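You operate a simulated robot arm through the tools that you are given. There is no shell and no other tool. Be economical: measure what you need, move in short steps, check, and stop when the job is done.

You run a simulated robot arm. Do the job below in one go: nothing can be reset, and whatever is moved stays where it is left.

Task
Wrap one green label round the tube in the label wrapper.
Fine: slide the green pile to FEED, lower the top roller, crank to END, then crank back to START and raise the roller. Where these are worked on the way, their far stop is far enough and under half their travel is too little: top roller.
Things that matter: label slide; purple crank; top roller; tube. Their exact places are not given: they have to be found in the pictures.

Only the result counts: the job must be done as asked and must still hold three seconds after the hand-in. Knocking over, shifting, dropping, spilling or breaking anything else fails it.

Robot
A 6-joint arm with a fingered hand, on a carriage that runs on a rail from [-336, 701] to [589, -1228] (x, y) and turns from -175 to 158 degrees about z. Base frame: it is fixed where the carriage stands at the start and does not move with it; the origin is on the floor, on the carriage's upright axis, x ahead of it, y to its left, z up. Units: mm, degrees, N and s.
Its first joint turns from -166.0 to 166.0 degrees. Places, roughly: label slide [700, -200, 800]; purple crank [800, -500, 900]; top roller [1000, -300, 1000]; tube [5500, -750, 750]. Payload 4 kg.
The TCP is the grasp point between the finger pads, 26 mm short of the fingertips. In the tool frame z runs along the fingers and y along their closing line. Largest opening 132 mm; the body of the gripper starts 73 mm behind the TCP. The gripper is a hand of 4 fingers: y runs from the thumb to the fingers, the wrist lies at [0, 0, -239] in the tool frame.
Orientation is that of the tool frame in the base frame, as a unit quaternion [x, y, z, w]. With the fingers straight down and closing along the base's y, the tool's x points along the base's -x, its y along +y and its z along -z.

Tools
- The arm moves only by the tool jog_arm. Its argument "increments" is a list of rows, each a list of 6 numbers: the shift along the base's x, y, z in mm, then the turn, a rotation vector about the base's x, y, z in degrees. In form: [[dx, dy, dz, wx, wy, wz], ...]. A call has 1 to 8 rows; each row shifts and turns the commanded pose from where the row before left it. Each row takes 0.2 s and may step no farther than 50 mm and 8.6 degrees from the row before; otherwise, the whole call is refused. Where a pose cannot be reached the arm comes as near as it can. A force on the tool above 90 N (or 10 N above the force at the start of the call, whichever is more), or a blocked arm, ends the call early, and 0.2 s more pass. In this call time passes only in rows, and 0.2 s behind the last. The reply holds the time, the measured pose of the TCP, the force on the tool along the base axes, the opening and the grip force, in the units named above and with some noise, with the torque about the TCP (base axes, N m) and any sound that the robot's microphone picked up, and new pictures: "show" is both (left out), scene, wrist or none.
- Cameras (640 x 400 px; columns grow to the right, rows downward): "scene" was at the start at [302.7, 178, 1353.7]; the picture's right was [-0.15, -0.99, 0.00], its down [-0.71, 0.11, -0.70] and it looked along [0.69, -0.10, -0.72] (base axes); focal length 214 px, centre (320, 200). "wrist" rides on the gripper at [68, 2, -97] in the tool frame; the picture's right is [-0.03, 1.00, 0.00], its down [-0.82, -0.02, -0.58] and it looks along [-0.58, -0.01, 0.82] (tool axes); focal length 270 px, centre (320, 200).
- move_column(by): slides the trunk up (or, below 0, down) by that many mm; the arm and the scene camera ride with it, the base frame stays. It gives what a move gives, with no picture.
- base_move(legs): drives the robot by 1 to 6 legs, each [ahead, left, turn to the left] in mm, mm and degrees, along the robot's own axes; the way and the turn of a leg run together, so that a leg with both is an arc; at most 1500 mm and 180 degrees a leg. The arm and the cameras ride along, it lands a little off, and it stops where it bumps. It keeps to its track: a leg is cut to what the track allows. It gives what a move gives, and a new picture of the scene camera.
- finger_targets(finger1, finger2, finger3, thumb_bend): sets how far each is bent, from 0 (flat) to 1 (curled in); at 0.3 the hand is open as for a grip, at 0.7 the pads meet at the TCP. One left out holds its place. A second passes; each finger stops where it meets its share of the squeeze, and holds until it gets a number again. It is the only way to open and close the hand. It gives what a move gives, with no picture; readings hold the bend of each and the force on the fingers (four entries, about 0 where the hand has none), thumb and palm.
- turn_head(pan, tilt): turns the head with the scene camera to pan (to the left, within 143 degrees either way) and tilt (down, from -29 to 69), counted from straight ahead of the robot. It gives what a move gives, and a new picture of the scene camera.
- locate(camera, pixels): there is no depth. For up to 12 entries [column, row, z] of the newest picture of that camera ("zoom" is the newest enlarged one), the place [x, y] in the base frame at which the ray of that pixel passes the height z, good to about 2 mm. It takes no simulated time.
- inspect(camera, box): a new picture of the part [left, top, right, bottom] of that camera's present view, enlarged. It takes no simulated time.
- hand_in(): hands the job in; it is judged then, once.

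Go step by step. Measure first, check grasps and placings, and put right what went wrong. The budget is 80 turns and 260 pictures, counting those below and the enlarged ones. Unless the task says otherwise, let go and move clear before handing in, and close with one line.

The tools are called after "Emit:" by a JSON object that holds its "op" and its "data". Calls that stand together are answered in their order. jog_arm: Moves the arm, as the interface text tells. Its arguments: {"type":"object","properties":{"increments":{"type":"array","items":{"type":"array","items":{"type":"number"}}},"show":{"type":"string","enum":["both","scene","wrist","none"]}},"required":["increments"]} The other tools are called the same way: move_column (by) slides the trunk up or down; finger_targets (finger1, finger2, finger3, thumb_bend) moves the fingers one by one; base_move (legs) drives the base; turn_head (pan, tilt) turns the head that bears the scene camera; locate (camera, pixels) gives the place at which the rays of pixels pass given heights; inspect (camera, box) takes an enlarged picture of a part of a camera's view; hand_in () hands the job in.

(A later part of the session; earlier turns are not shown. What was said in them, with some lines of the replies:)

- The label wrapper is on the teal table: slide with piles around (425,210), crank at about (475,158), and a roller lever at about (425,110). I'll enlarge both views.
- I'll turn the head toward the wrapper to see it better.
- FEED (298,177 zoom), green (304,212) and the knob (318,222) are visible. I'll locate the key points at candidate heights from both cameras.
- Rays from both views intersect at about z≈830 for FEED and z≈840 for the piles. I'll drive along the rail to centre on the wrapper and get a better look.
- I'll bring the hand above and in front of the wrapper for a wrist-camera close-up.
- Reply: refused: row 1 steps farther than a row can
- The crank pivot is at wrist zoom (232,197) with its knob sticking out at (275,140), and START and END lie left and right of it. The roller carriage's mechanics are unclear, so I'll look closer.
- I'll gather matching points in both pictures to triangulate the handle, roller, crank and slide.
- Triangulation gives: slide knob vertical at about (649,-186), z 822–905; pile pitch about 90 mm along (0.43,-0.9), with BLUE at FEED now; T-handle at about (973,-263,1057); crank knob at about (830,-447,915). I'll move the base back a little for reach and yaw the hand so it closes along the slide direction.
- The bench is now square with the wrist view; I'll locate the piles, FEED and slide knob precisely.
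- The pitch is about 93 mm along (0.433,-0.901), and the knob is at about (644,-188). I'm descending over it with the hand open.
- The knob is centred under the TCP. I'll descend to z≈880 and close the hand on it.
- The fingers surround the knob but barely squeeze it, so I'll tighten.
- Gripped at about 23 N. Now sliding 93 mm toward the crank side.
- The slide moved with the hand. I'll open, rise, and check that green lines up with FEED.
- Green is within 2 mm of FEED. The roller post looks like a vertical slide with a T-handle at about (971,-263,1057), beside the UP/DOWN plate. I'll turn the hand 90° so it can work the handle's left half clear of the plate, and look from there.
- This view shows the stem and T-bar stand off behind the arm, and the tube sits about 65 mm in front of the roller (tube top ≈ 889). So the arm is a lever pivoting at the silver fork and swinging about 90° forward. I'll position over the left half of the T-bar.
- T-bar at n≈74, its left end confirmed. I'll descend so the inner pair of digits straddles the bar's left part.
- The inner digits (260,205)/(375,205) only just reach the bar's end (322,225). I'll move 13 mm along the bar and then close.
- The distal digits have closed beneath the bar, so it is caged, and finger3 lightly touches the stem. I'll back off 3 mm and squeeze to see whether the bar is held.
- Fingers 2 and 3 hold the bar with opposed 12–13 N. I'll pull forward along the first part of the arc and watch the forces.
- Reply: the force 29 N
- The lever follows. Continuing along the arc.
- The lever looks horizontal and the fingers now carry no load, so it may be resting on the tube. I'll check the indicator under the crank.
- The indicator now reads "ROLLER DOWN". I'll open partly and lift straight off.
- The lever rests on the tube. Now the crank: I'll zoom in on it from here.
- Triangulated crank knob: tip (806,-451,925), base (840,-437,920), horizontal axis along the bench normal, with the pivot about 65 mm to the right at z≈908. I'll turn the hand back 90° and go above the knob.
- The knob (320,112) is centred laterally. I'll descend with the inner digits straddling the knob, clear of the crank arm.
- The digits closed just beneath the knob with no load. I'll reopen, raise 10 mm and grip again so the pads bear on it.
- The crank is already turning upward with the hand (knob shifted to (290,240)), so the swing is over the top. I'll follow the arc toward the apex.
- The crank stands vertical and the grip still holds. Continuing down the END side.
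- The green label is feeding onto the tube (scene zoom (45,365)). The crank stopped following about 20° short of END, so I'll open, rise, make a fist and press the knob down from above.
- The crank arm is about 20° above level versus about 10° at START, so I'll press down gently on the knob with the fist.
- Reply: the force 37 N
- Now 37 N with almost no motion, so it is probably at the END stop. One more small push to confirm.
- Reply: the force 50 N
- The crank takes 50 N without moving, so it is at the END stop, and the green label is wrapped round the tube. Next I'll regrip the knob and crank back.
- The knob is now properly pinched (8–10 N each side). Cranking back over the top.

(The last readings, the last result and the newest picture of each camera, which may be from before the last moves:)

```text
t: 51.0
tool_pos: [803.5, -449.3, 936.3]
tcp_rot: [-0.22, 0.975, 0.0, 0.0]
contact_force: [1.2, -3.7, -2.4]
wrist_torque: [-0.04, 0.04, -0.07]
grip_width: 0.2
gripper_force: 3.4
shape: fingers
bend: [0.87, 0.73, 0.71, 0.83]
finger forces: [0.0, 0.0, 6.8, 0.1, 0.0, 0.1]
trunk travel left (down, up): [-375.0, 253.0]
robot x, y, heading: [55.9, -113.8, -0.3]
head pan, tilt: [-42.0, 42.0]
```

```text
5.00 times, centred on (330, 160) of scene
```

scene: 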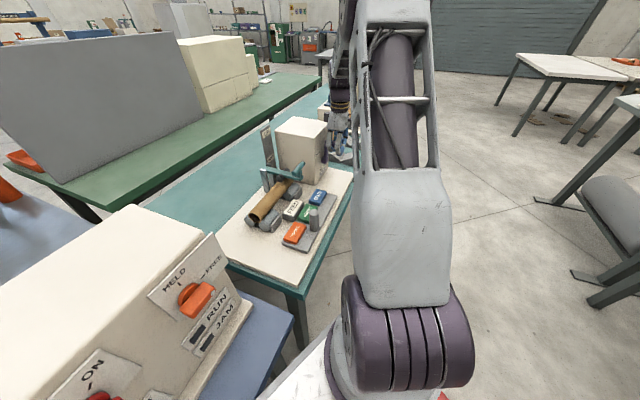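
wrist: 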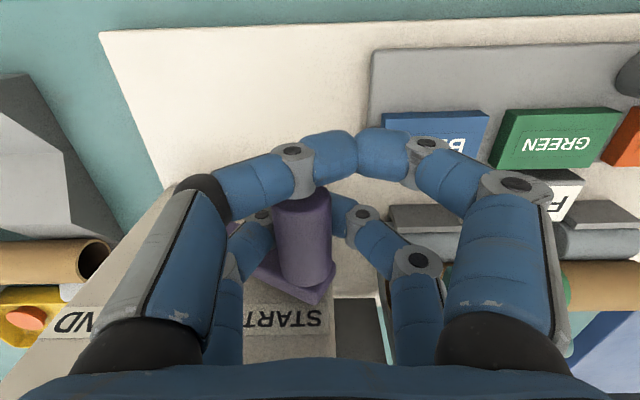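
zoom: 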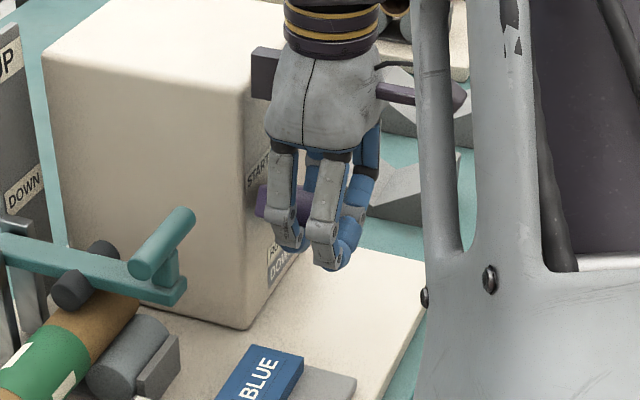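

Nearly at START. As before, I'll open, rise, make a fist and press the knob down onto its START stop.

Emit:
{"op": "finger_targets", "data": {"finger1": 0.53, "finger2": 0.53, "finger3": 0.53, "thumb_bend": 0.53}}

Emit:
{"op": "jog_arm", "data": {"increments": [[1, -2, 25, 0, 0, 0], [1, -2, 35, 0, 0, 0], [0, 0, 20, 0, 0, 0]], "show": "wrist"}}

Emit:
{"op": "finger_targets", "data": {"finger1": 0.85, "finger2": 0.85, "finger3": 0.85, "thumb_bend": 0.85}}

Emit:
{"op": "jog_arm", "data": {"increments": [[0, 0, -30, 0, 0, 0], [0, 0, -10, 0, 0, 0], [0, 0, -10, 0, 0, 0], [0, 0, -5, 0, 0, 0], [0, 0, -5, 0, 0, 0], [0, 0, -5, 0, 0, 0]], "show": "none"}}

Emit:
{"op": "inspect", "data": {"camera": "scene", "box": [290, 120, 370, 200]}}

```text
t: 52.0
tool_pos: [803.0, -449.9, 935.0]
tcp_rot: [-0.221, 0.975, -0.001, -0.001]
contact_force: [-0.1, -0.4, 0.3]
wrist_torque: [-0.02, 0.03, 0.0]
grip_width: 55.1
gripper_force: 0.0
shape: fingers
bend: [0.53, 0.53, 0.53, 0.53]
finger forces: [0.0, 0.1, 0.0, 0.0, 0.0, 0.0]
trunk travel left (down, up): [-375.0, 253.0]
robot x, y, heading: [51.5, -111.8, -0.1]
head pan, tilt: [-42.0, 42.0]
```

```text
t: 52.8
tool_pos: [805.9, -451.8, 1015.2]
tcp_rot: [-0.221, 0.975, 0.0, -0.001]
contact_force: [0.3, -0.1, -0.6]
wrist_torque: [0.0, 0.0, 0.02]
grip_width: 55.5
gripper_force: 0.2
shape: fingers
bend: [0.53, 0.53, 0.53, 0.53]
finger forces: [0.0, 0.0, 0.0, 0.1, 0.0, 0.1]
trunk travel left (down, up): [-375.0, 253.0]
robot x, y, heading: [55.0, -116.4, 0.2]
head pan, tilt: [-42.0, 42.0]
```

wrist: 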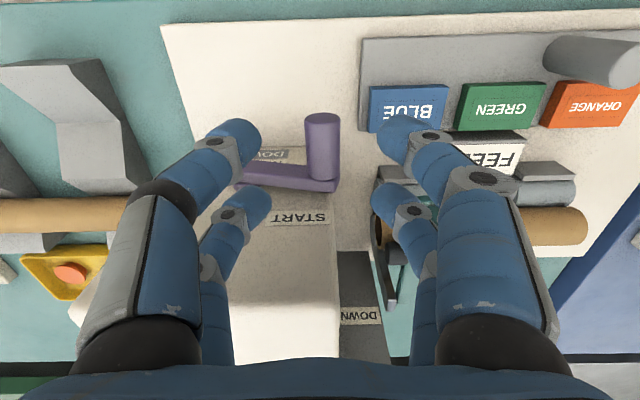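

```text
t: 53.8
tool_pos: [806.2, -452.2, 1015.4]
tcp_rot: [-0.221, 0.975, 0.0, 0.001]
contact_force: [0.6, 0.3, -0.5]
wrist_torque: [0.01, -0.03, -0.01]
grip_width: 0.1
gripper_force: 0.1
shape: fingers
bend: [0.81, 0.77, 0.77, 0.79]
finger forces: [0.0, 0.0, 0.0, 0.0, 0.1, 0.0]
trunk travel left (down, up): [-375.0, 253.0]
robot x, y, heading: [56.6, -115.4, 0.1]
head pan, tilt: [-42.0, 42.0]
```

```text
t: 55.2
tool_pos: [806.5, -454.1, 950.6]
tcp_rot: [-0.221, 0.975, -0.001, 0.001]
contact_force: [-1.1, -0.6, 6.7]
wrist_torque: [0.05, -0.1, 0.01]
grip_width: 0.0
gripper_force: 0.0
shape: fingers
bend: [0.81, 0.82, 0.82, 0.79]
finger forces: [0.1, 0.1, 0.0, 0.1, 0.0, 0.0]
trunk travel left (down, up): [-375.0, 253.0]
robot x, y, heading: [53.5, -116.3, 0.1]
head pan, tilt: [-42.0, 42.0]
```

```text
5.00 times, centred on (330, 160) of scene
```

zoom: 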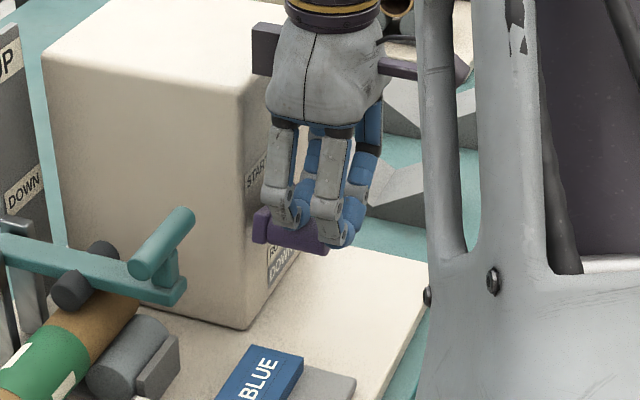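

Emit:
{"op": "jog_arm", "data": {"increments": [[0, 0, -6, 0, 0, 0], [0, 0, -6, 0, 0, 0]], "show": "none"}}

```text
t: 55.8
tool_pos: [806.2, -455.1, 942.0]
tcp_rot: [-0.22, 0.975, -0.004, 0.003]
contact_force: [1.5, 0.1, 46.4]
wrist_torque: [0.43, -0.7, -0.05]
grip_width: 0.0
gripper_force: 33.5
shape: fingers
bend: [0.81, 0.89, 0.88, 0.79]
finger forces: [0.0, 34.1, 32.3, 0.0, 0.0, 0.1]
trunk travel left (down, up): [-375.0, 253.0]
robot x, y, heading: [51.3, -115.6, 0.1]
head pan, tilt: [-42.0, 42.0]
```

46 N at the same height as at END, so the crank is back on its START stop. I'll rise, turn the hand 90° and return to the roller handle.

Emit:
{"op": "jog_arm", "data": {"increments": [[0, 0, 45, 0, 0, 0], [0, 0, 45, 0, 0, 0], [0, 0, 45, 0, 0, 0], [0, 0, 45, 0, 0, 0], [0, 0, 35, 0, 0, 0], [0, 14, 0, 0, 0, -8.5], [0, 14, 0, 0, 0, -8.5], [0, 14, 0, 0, 0, -8.5]], "show": "none"}}

Emit:
{"op": "jog_arm", "data": {"increments": [[0, 14, 0, 0, 0, -8.5], [0, 14, 0, 0, 0, -8.5], [0, 14, 0, 0, 0, -8.5], [0, 14, 0, 0, 0, -8.5], [0, 14, 0, 0, 0, -8.5], [2, 14, 0, 0, 0, -8.5], [2, 14, 0, 0, 0, -8.5], [0, 16, 0, 0, 0, -5]], "show": "none"}}

Emit:
{"op": "finger_targets", "data": {"finger1": 0.5, "finger2": 0.5, "finger3": 0.5, "thumb_bend": 0.5}}

Emit:
{"op": "jog_arm", "data": {"increments": [[0, 0, -35, 0, 0, 0], [0, 0, -45, 0, 0, 0]], "show": "both"}}

Emit:
{"op": "inspect", "data": {"camera": "scene", "box": [290, 120, 370, 200]}}

```text
t: 57.6
tool_pos: [805.3, -412.5, 1154.3]
tcp_rot: [0.001, 1.0, 0.0, 0.0]
contact_force: [0.0, -0.7, 0.5]
wrist_torque: [0.0, 0.03, -0.03]
grip_width: 0.2
gripper_force: 0.0
shape: fingers
bend: [0.81, 0.82, 0.83, 0.79]
finger forces: [0.1, 0.0, 0.0, 0.0, 0.0, 0.1]
trunk travel left (down, up): [-375.0, 253.0]
robot x, y, heading: [55.0, -116.3, 0.4]
head pan, tilt: [-42.0, 42.0]
```

```text
t: 59.4
tool_pos: [811.8, -297.4, 1155.2]
tcp_rot: [0.535, 0.845, 0.0, 0.0]
contact_force: [0.1, 0.2, 0.2]
wrist_torque: [0.04, -0.01, -0.02]
grip_width: 0.1
gripper_force: 0.1
shape: fingers
bend: [0.81, 0.82, 0.83, 0.79]
finger forces: [0.1, 0.0, 0.0, 0.0, 0.1, 0.0]
trunk travel left (down, up): [-375.0, 253.0]
robot x, y, heading: [54.0, -118.3, 0.1]
head pan, tilt: [-42.0, 42.0]
```

```text
t: 60.4
tool_pos: [811.2, -297.0, 1153.8]
tcp_rot: [0.533, 0.846, 0.0, 0.001]
contact_force: [0.1, 0.5, 0.2]
wrist_torque: [-0.02, -0.02, -0.02]
grip_width: 65.5
gripper_force: 0.1
shape: fingers
bend: [0.5, 0.5, 0.5, 0.5]
finger forces: [0.0, 0.1, 0.0, 0.0, 0.1, 0.0]
trunk travel left (down, up): [-375.0, 253.0]
robot x, y, heading: [56.3, -112.3, 0.2]
head pan, tilt: [-42.0, 42.0]
```

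```text
t: 61.0
tool_pos: [811.1, -297.2, 1071.8]
tcp_rot: [0.534, 0.846, 0.0, 0.0]
contact_force: [0.1, -0.2, 0.8]
wrist_torque: [-0.02, -0.03, 0.02]
grip_width: 65.4
gripper_force: 0.0
shape: fingers
bend: [0.5, 0.5, 0.5, 0.5]
finger forces: [0.1, 0.1, 0.0, 0.0, 0.1, 0.0]
trunk travel left (down, up): [-375.0, 253.0]
robot x, y, heading: [53.1, -117.9, -0.0]
head pan, tilt: [-42.0, 42.0]
```

scene: 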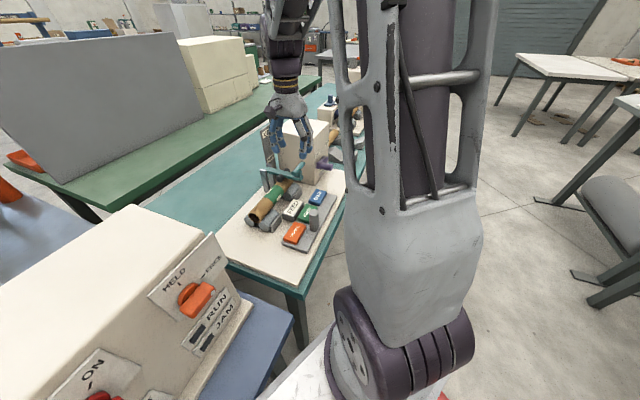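
wrist: 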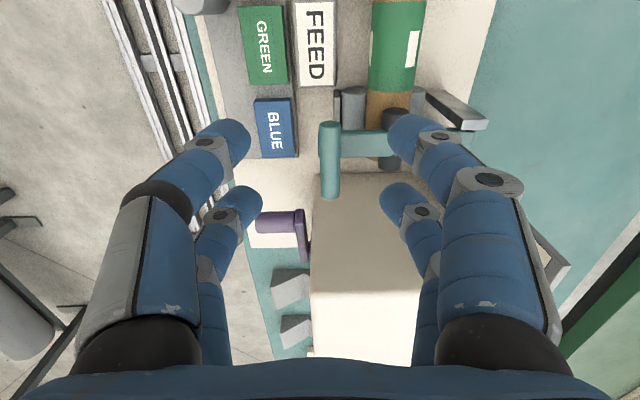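

```text
5.00 times, centred on (330, 160) of scene
```

zoom: 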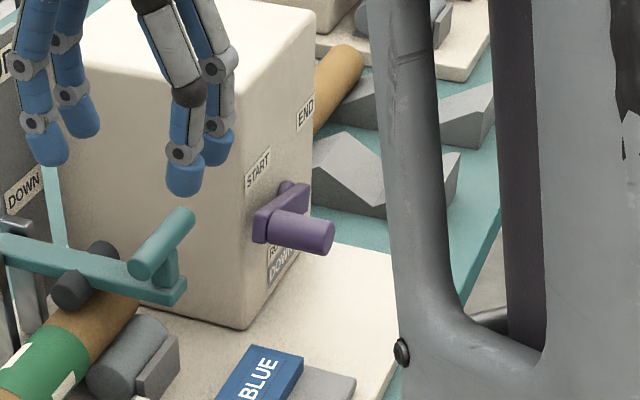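

The crank is at START. I'll locate the T-bar at (330,125–198).

Emit:
{"op": "locate", "data": {"camera": "wrist", "pixels": [[329, 127, 965], [331, 195, 965], [330, 150, 965], [329, 127, 950]]}}

```text
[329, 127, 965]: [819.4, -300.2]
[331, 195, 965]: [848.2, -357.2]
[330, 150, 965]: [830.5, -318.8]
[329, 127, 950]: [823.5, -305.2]
```

Emit:
{"op": "jog_arm", "data": {"increments": [[6.3, 2.2, -30, 0, 0, 0], [0, 0, -40, 0, 0, 0], [0, 0, -37, 0, 0, 0]], "show": "wrist"}}

Emit:
{"op": "finger_targets", "data": {"finger1": 0.9, "finger2": 0.9, "finger3": 0.9, "thumb_bend": 0.9}}

Emit:
{"op": "inspect", "data": {"camera": "wrist", "box": [0, 0, 640, 400]}}

```text
t: 61.8
tool_pos: [817.7, -296.4, 967.9]
tcp_rot: [0.534, 0.846, 0.0, -0.001]
contact_force: [-0.4, 0.3, -0.3]
wrist_torque: [0.01, -0.02, 0.0]
grip_width: 65.5
gripper_force: 0.1
shape: fingers
bend: [0.5, 0.5, 0.5, 0.5]
finger forces: [0.0, 0.0, 0.0, 0.1, 0.0, 0.0]
trunk travel left (down, up): [-375.0, 253.0]
robot x, y, heading: [53.1, -116.8, 0.2]
head pan, tilt: [-42.0, 42.0]
```

wrist: 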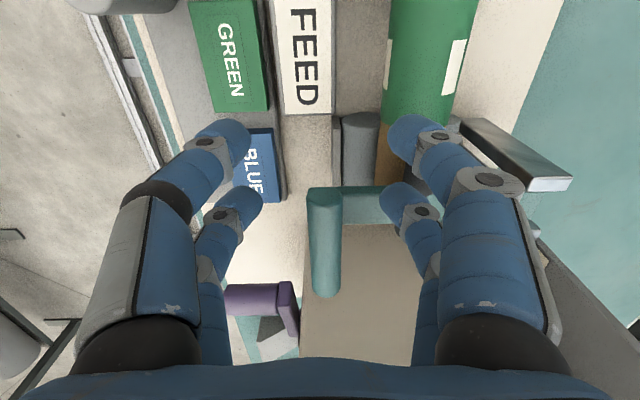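

```text
t: 62.8
tool_pos: [817.2, -296.5, 967.5]
tcp_rot: [0.533, 0.846, 0.0, 0.0]
contact_force: [0.3, -0.5, -2.4]
wrist_torque: [0.02, -0.02, 0.03]
grip_width: 0.1
gripper_force: 0.0
shape: fingers
bend: [0.87, 0.73, 0.77, 0.83]
finger forces: [0.0, 0.0, 0.1, 0.0, 0.0, 0.0]
trunk travel left (down, up): [-375.0, 253.0]
robot x, y, heading: [56.0, -114.3, 0.2]
head pan, tilt: [-42.0, 42.0]
```

```text
1.00 times, centred on (320, 200) of wrist (not enlarged: the box is as wide or as high as the picture)
```

zoom: 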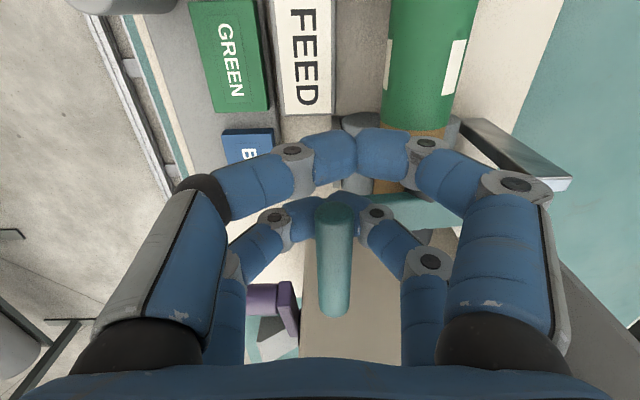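

The bar is caged with the digits beneath it. Raising the lever back along the arc.

Emit:
{"op": "jog_arm", "data": {"increments": [[6.0, 2.9, 13.6, 0, 0, 0], [7.2, 3.5, 12.9, 0, 0, 0], [8.5, 4.1, 11.8, 0, 0, 0], [9.5, 4.5, 11, 0, 0, 0], [10.5, 5.0, 9.8, 0, 0, 0], [11.4, 5.5, 8.5, 0, 0, 0]], "show": "wrist"}}

```text
t: 64.2
tool_pos: [870.8, -270.4, 1033.9]
tcp_rot: [0.533, 0.846, 0.0, -0.001]
contact_force: [-0.2, -0.1, -1.4]
wrist_torque: [-0.03, 0.0, 0.01]
grip_width: 0.0
gripper_force: 0.1
shape: fingers
bend: [0.87, 0.74, 0.79, 0.83]
finger forces: [0.0, 0.0, 0.1, 0.0, 0.0, 0.0]
trunk travel left (down, up): [-375.0, 253.0]
robot x, y, heading: [54.1, -114.5, 0.0]
head pan, tilt: [-42.0, 42.0]
```

wrist: 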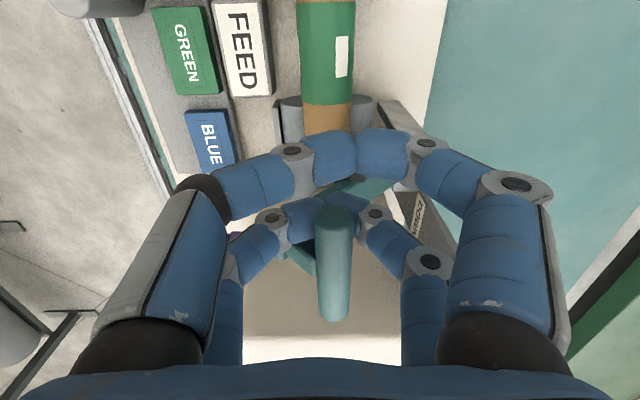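

Emit:
{"op": "jog_arm", "data": {"increments": [[12.1, 5.8, 7.1, 0, 0, 0], [12.7, 6.1, 5.7, 0, 0, 0], [13.2, 6.3, 4.2, 0, 0, 0], [13.4, 6.5, 2.6, 0, 0, 0], [13.7, 6.6, 1.1, 0, 0, 0], [13.6, 6.5, -0.6, 0, 0, 0]], "show": "wrist"}}

```text
t: 65.6
tool_pos: [949.4, -233.1, 1052.2]
tcp_rot: [0.534, 0.845, -0.001, -0.002]
contact_force: [-4.7, 1.2, -18.2]
wrist_torque: [0.21, 0.44, -0.04]
grip_width: 0.0
gripper_force: 9.9
shape: fingers
bend: [0.87, 0.73, 0.79, 0.83]
finger forces: [0.1, 20.2, 0.3, 0.0, 0.0, 0.0]
trunk travel left (down, up): [-375.0, 253.0]
robot x, y, heading: [52.1, -115.0, 0.2]
head pan, tilt: [-42.0, 42.0]
```

wrist: 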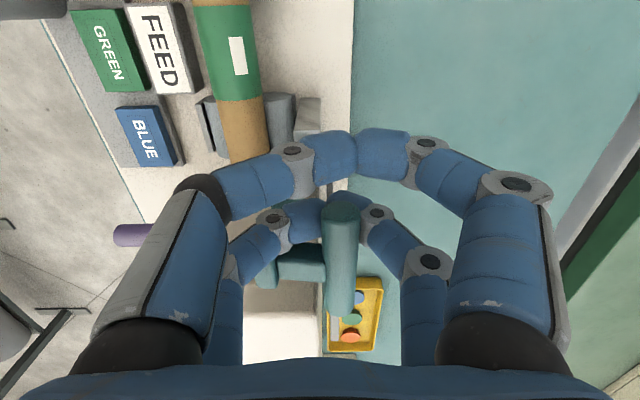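

Emit:
{"op": "jog_arm", "data": {"increments": [[4.5, 2.2, -0.5, 0, 0, 0], [4.5, 2.2, -1, 0, 0, 0], [4.5, 2.2, -1, 0, 0, 0]], "show": "wrist"}}

Emit:
{"op": "inspect", "data": {"camera": "scene", "box": [230, 110, 350, 210]}}

Emit:
{"op": "inspect", "data": {"camera": "scene", "box": [310, 150, 345, 185]}}

```text
t: 66.4
tool_pos: [962.7, -226.1, 1051.8]
tcp_rot: [0.534, 0.845, 0.0, -0.001]
contact_force: [-12.3, -5.3, -12.5]
wrist_torque: [0.18, 0.17, -0.27]
grip_width: 0.0
gripper_force: 13.1
shape: fingers
bend: [0.87, 0.73, 0.79, 0.83]
finger forces: [0.0, 10.3, 15.8, 0.0, 0.1, 0.1]
trunk travel left (down, up): [-375.0, 253.0]
robot x, y, heading: [53.3, -115.9, -0.2]
head pan, tilt: [-42.0, 42.0]
```

wrist: 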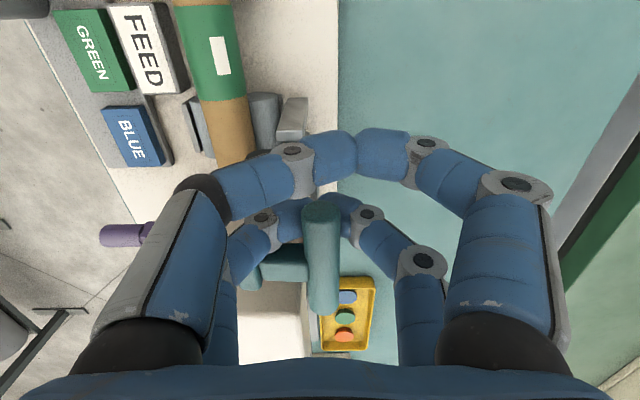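

```text
4.00 times, centred on (290, 160) of scene
```

zoom: 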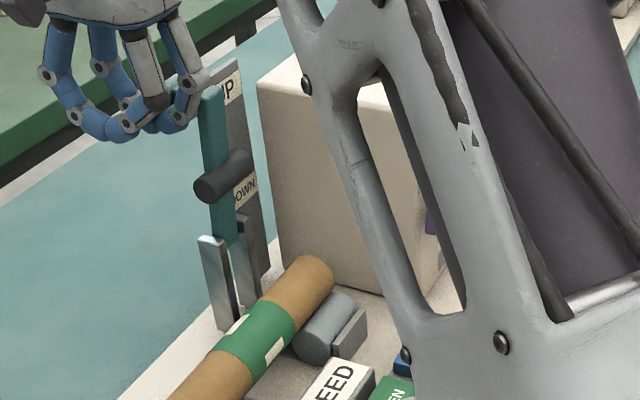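

```text
11.43 times, centred on (328, 168) of scene
```

zoom: 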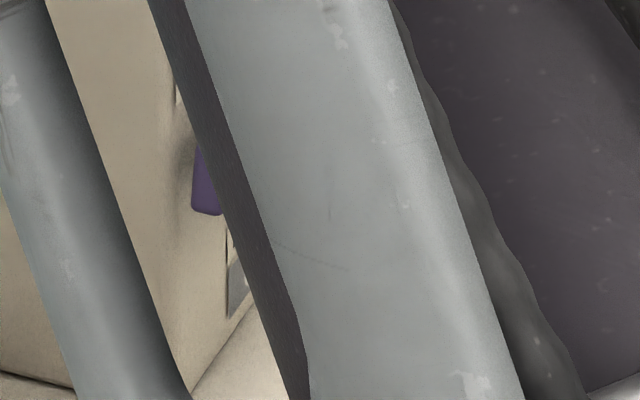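

Lever upright; now a small extra push against the UP stop, then release and back off.

Emit:
{"op": "jog_arm", "data": {"increments": [[4, 2, 0, 0, 0, 0], [3, 1.5, 0, 0, 0, 0]], "show": "none"}}

Emit:
{"op": "finger_targets", "data": {"finger1": 0.55, "finger2": 0.55, "finger3": 0.55, "thumb_bend": 0.55}}

Emit:
{"op": "jog_arm", "data": {"increments": [[-5, 0, 0, 0, 0, 0], [-1, 2, 30, 0, 0, 0], [0, 0, 40, 0, 0, 0], [0, 0, 45, 0, 0, 0], [-40, 0, 10, 0, 0, 0], [-45, 0, 0, 0, 0, 0], [-45, 0, 0, 0, 0, 0]], "show": "both"}}

Emit:
{"op": "inspect", "data": {"camera": "wrist", "box": [200, 0, 480, 220]}}

Emit:
{"op": "inspect", "data": {"camera": "scene", "box": [240, 120, 360, 240]}}

```text
t: 67.0
tool_pos: [969.0, -222.8, 1052.4]
tcp_rot: [0.534, 0.845, 0.0, -0.001]
contact_force: [-14.1, -9.3, -7.8]
wrist_torque: [0.1, 0.09, -0.27]
grip_width: 0.0
gripper_force: 8.7
shape: fingers
bend: [0.87, 0.75, 0.78, 0.83]
finger forces: [0.0, 0.0, 17.0, 0.1, 0.0, 0.1]
trunk travel left (down, up): [-375.0, 253.0]
robot x, y, heading: [54.2, -113.7, -0.1]
head pan, tilt: [-42.0, 42.0]
```

```text
t: 68.0
tool_pos: [969.2, -222.6, 1051.8]
tcp_rot: [0.533, 0.846, 0.0, 0.001]
contact_force: [0.2, -0.3, -0.1]
wrist_torque: [-0.04, 0.01, -0.02]
grip_width: 48.6
gripper_force: 0.0
shape: fingers
bend: [0.55, 0.55, 0.55, 0.55]
finger forces: [0.1, 0.1, 0.0, 0.0, 0.0, 0.0]
trunk travel left (down, up): [-375.0, 253.0]
robot x, y, heading: [54.6, -114.8, -0.0]
head pan, tilt: [-42.0, 42.0]
```

```text
t: 69.6
tool_pos: [830.8, -219.2, 1176.0]
tcp_rot: [0.534, 0.846, 0.0, -0.001]
contact_force: [0.0, -0.1, -1.3]
wrist_torque: [-0.02, 0.05, -0.02]
grip_width: 49.0
gripper_force: 0.2
shape: fingers
bend: [0.55, 0.55, 0.55, 0.55]
finger forces: [0.0, 0.0, 0.0, 0.0, 0.1, 0.0]
trunk travel left (down, up): [-375.0, 253.0]
robot x, y, heading: [57.1, -118.1, -0.0]
head pan, tilt: [-42.0, 42.0]
```

scene: 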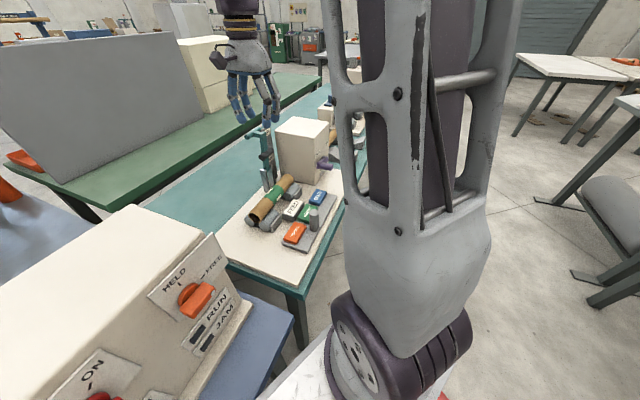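
wrist: 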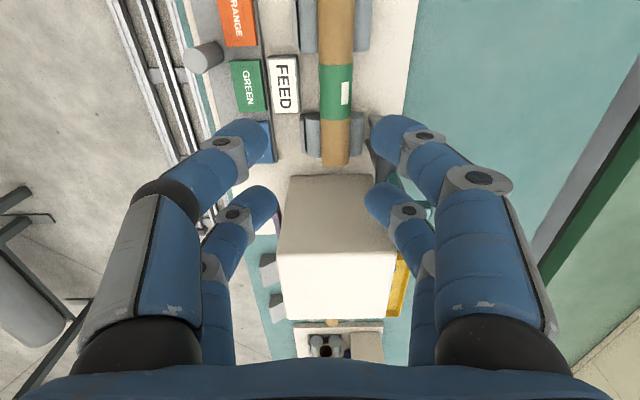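

```text
1.82 times, centred on (340, 110) of wrist
```

zoom: 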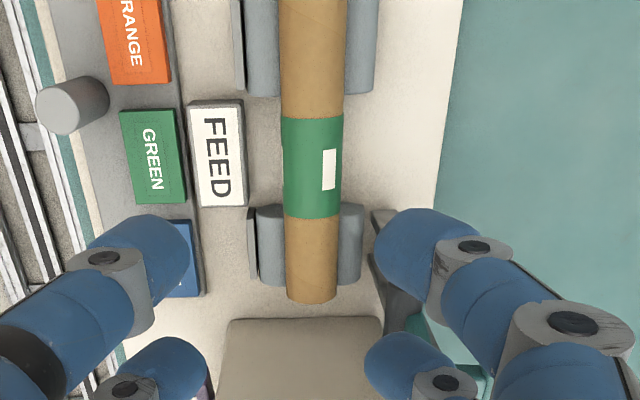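

```text
3.33 times, centred on (300, 180) of scene
```

zoom: 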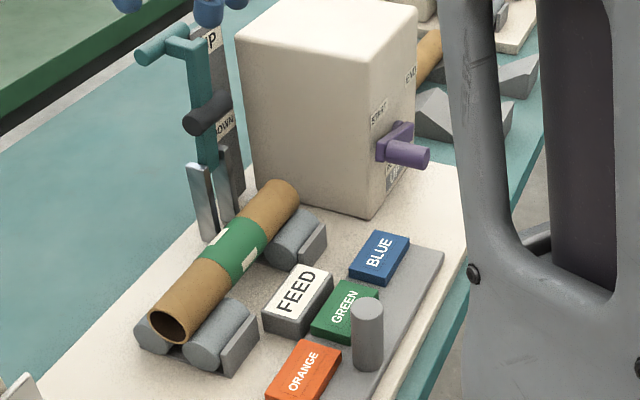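

The label is on, the lever is up and the crank is at START. I'll check the indicator before handing in.

Emit:
{"op": "inspect", "data": {"camera": "scene", "box": [300, 140, 340, 180]}}

```text
10.00 times, centred on (320, 160) of scene
```

zoom: 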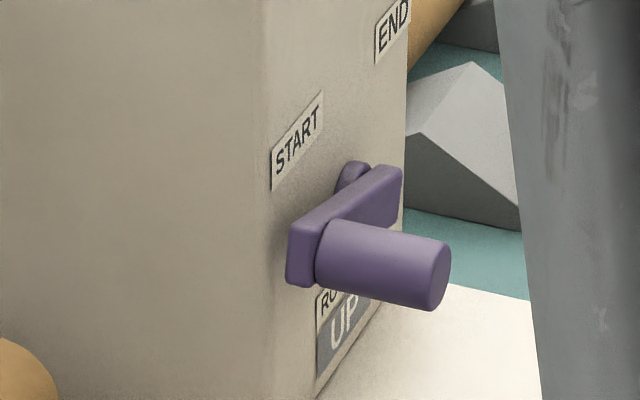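

The indicator reads "ROLLER UP", the crank is at START, the green label is wrapped round the tube and the hand is clear. Handing in.

Emit:
{"op": "hand_in", "data": {}}

```text
The job is handed in.
```

One green label is wrapped round the tube, the crank is back at START, the top roller is up (indicator reads "ROLLER UP") and the hand is clear; the job is handed in.
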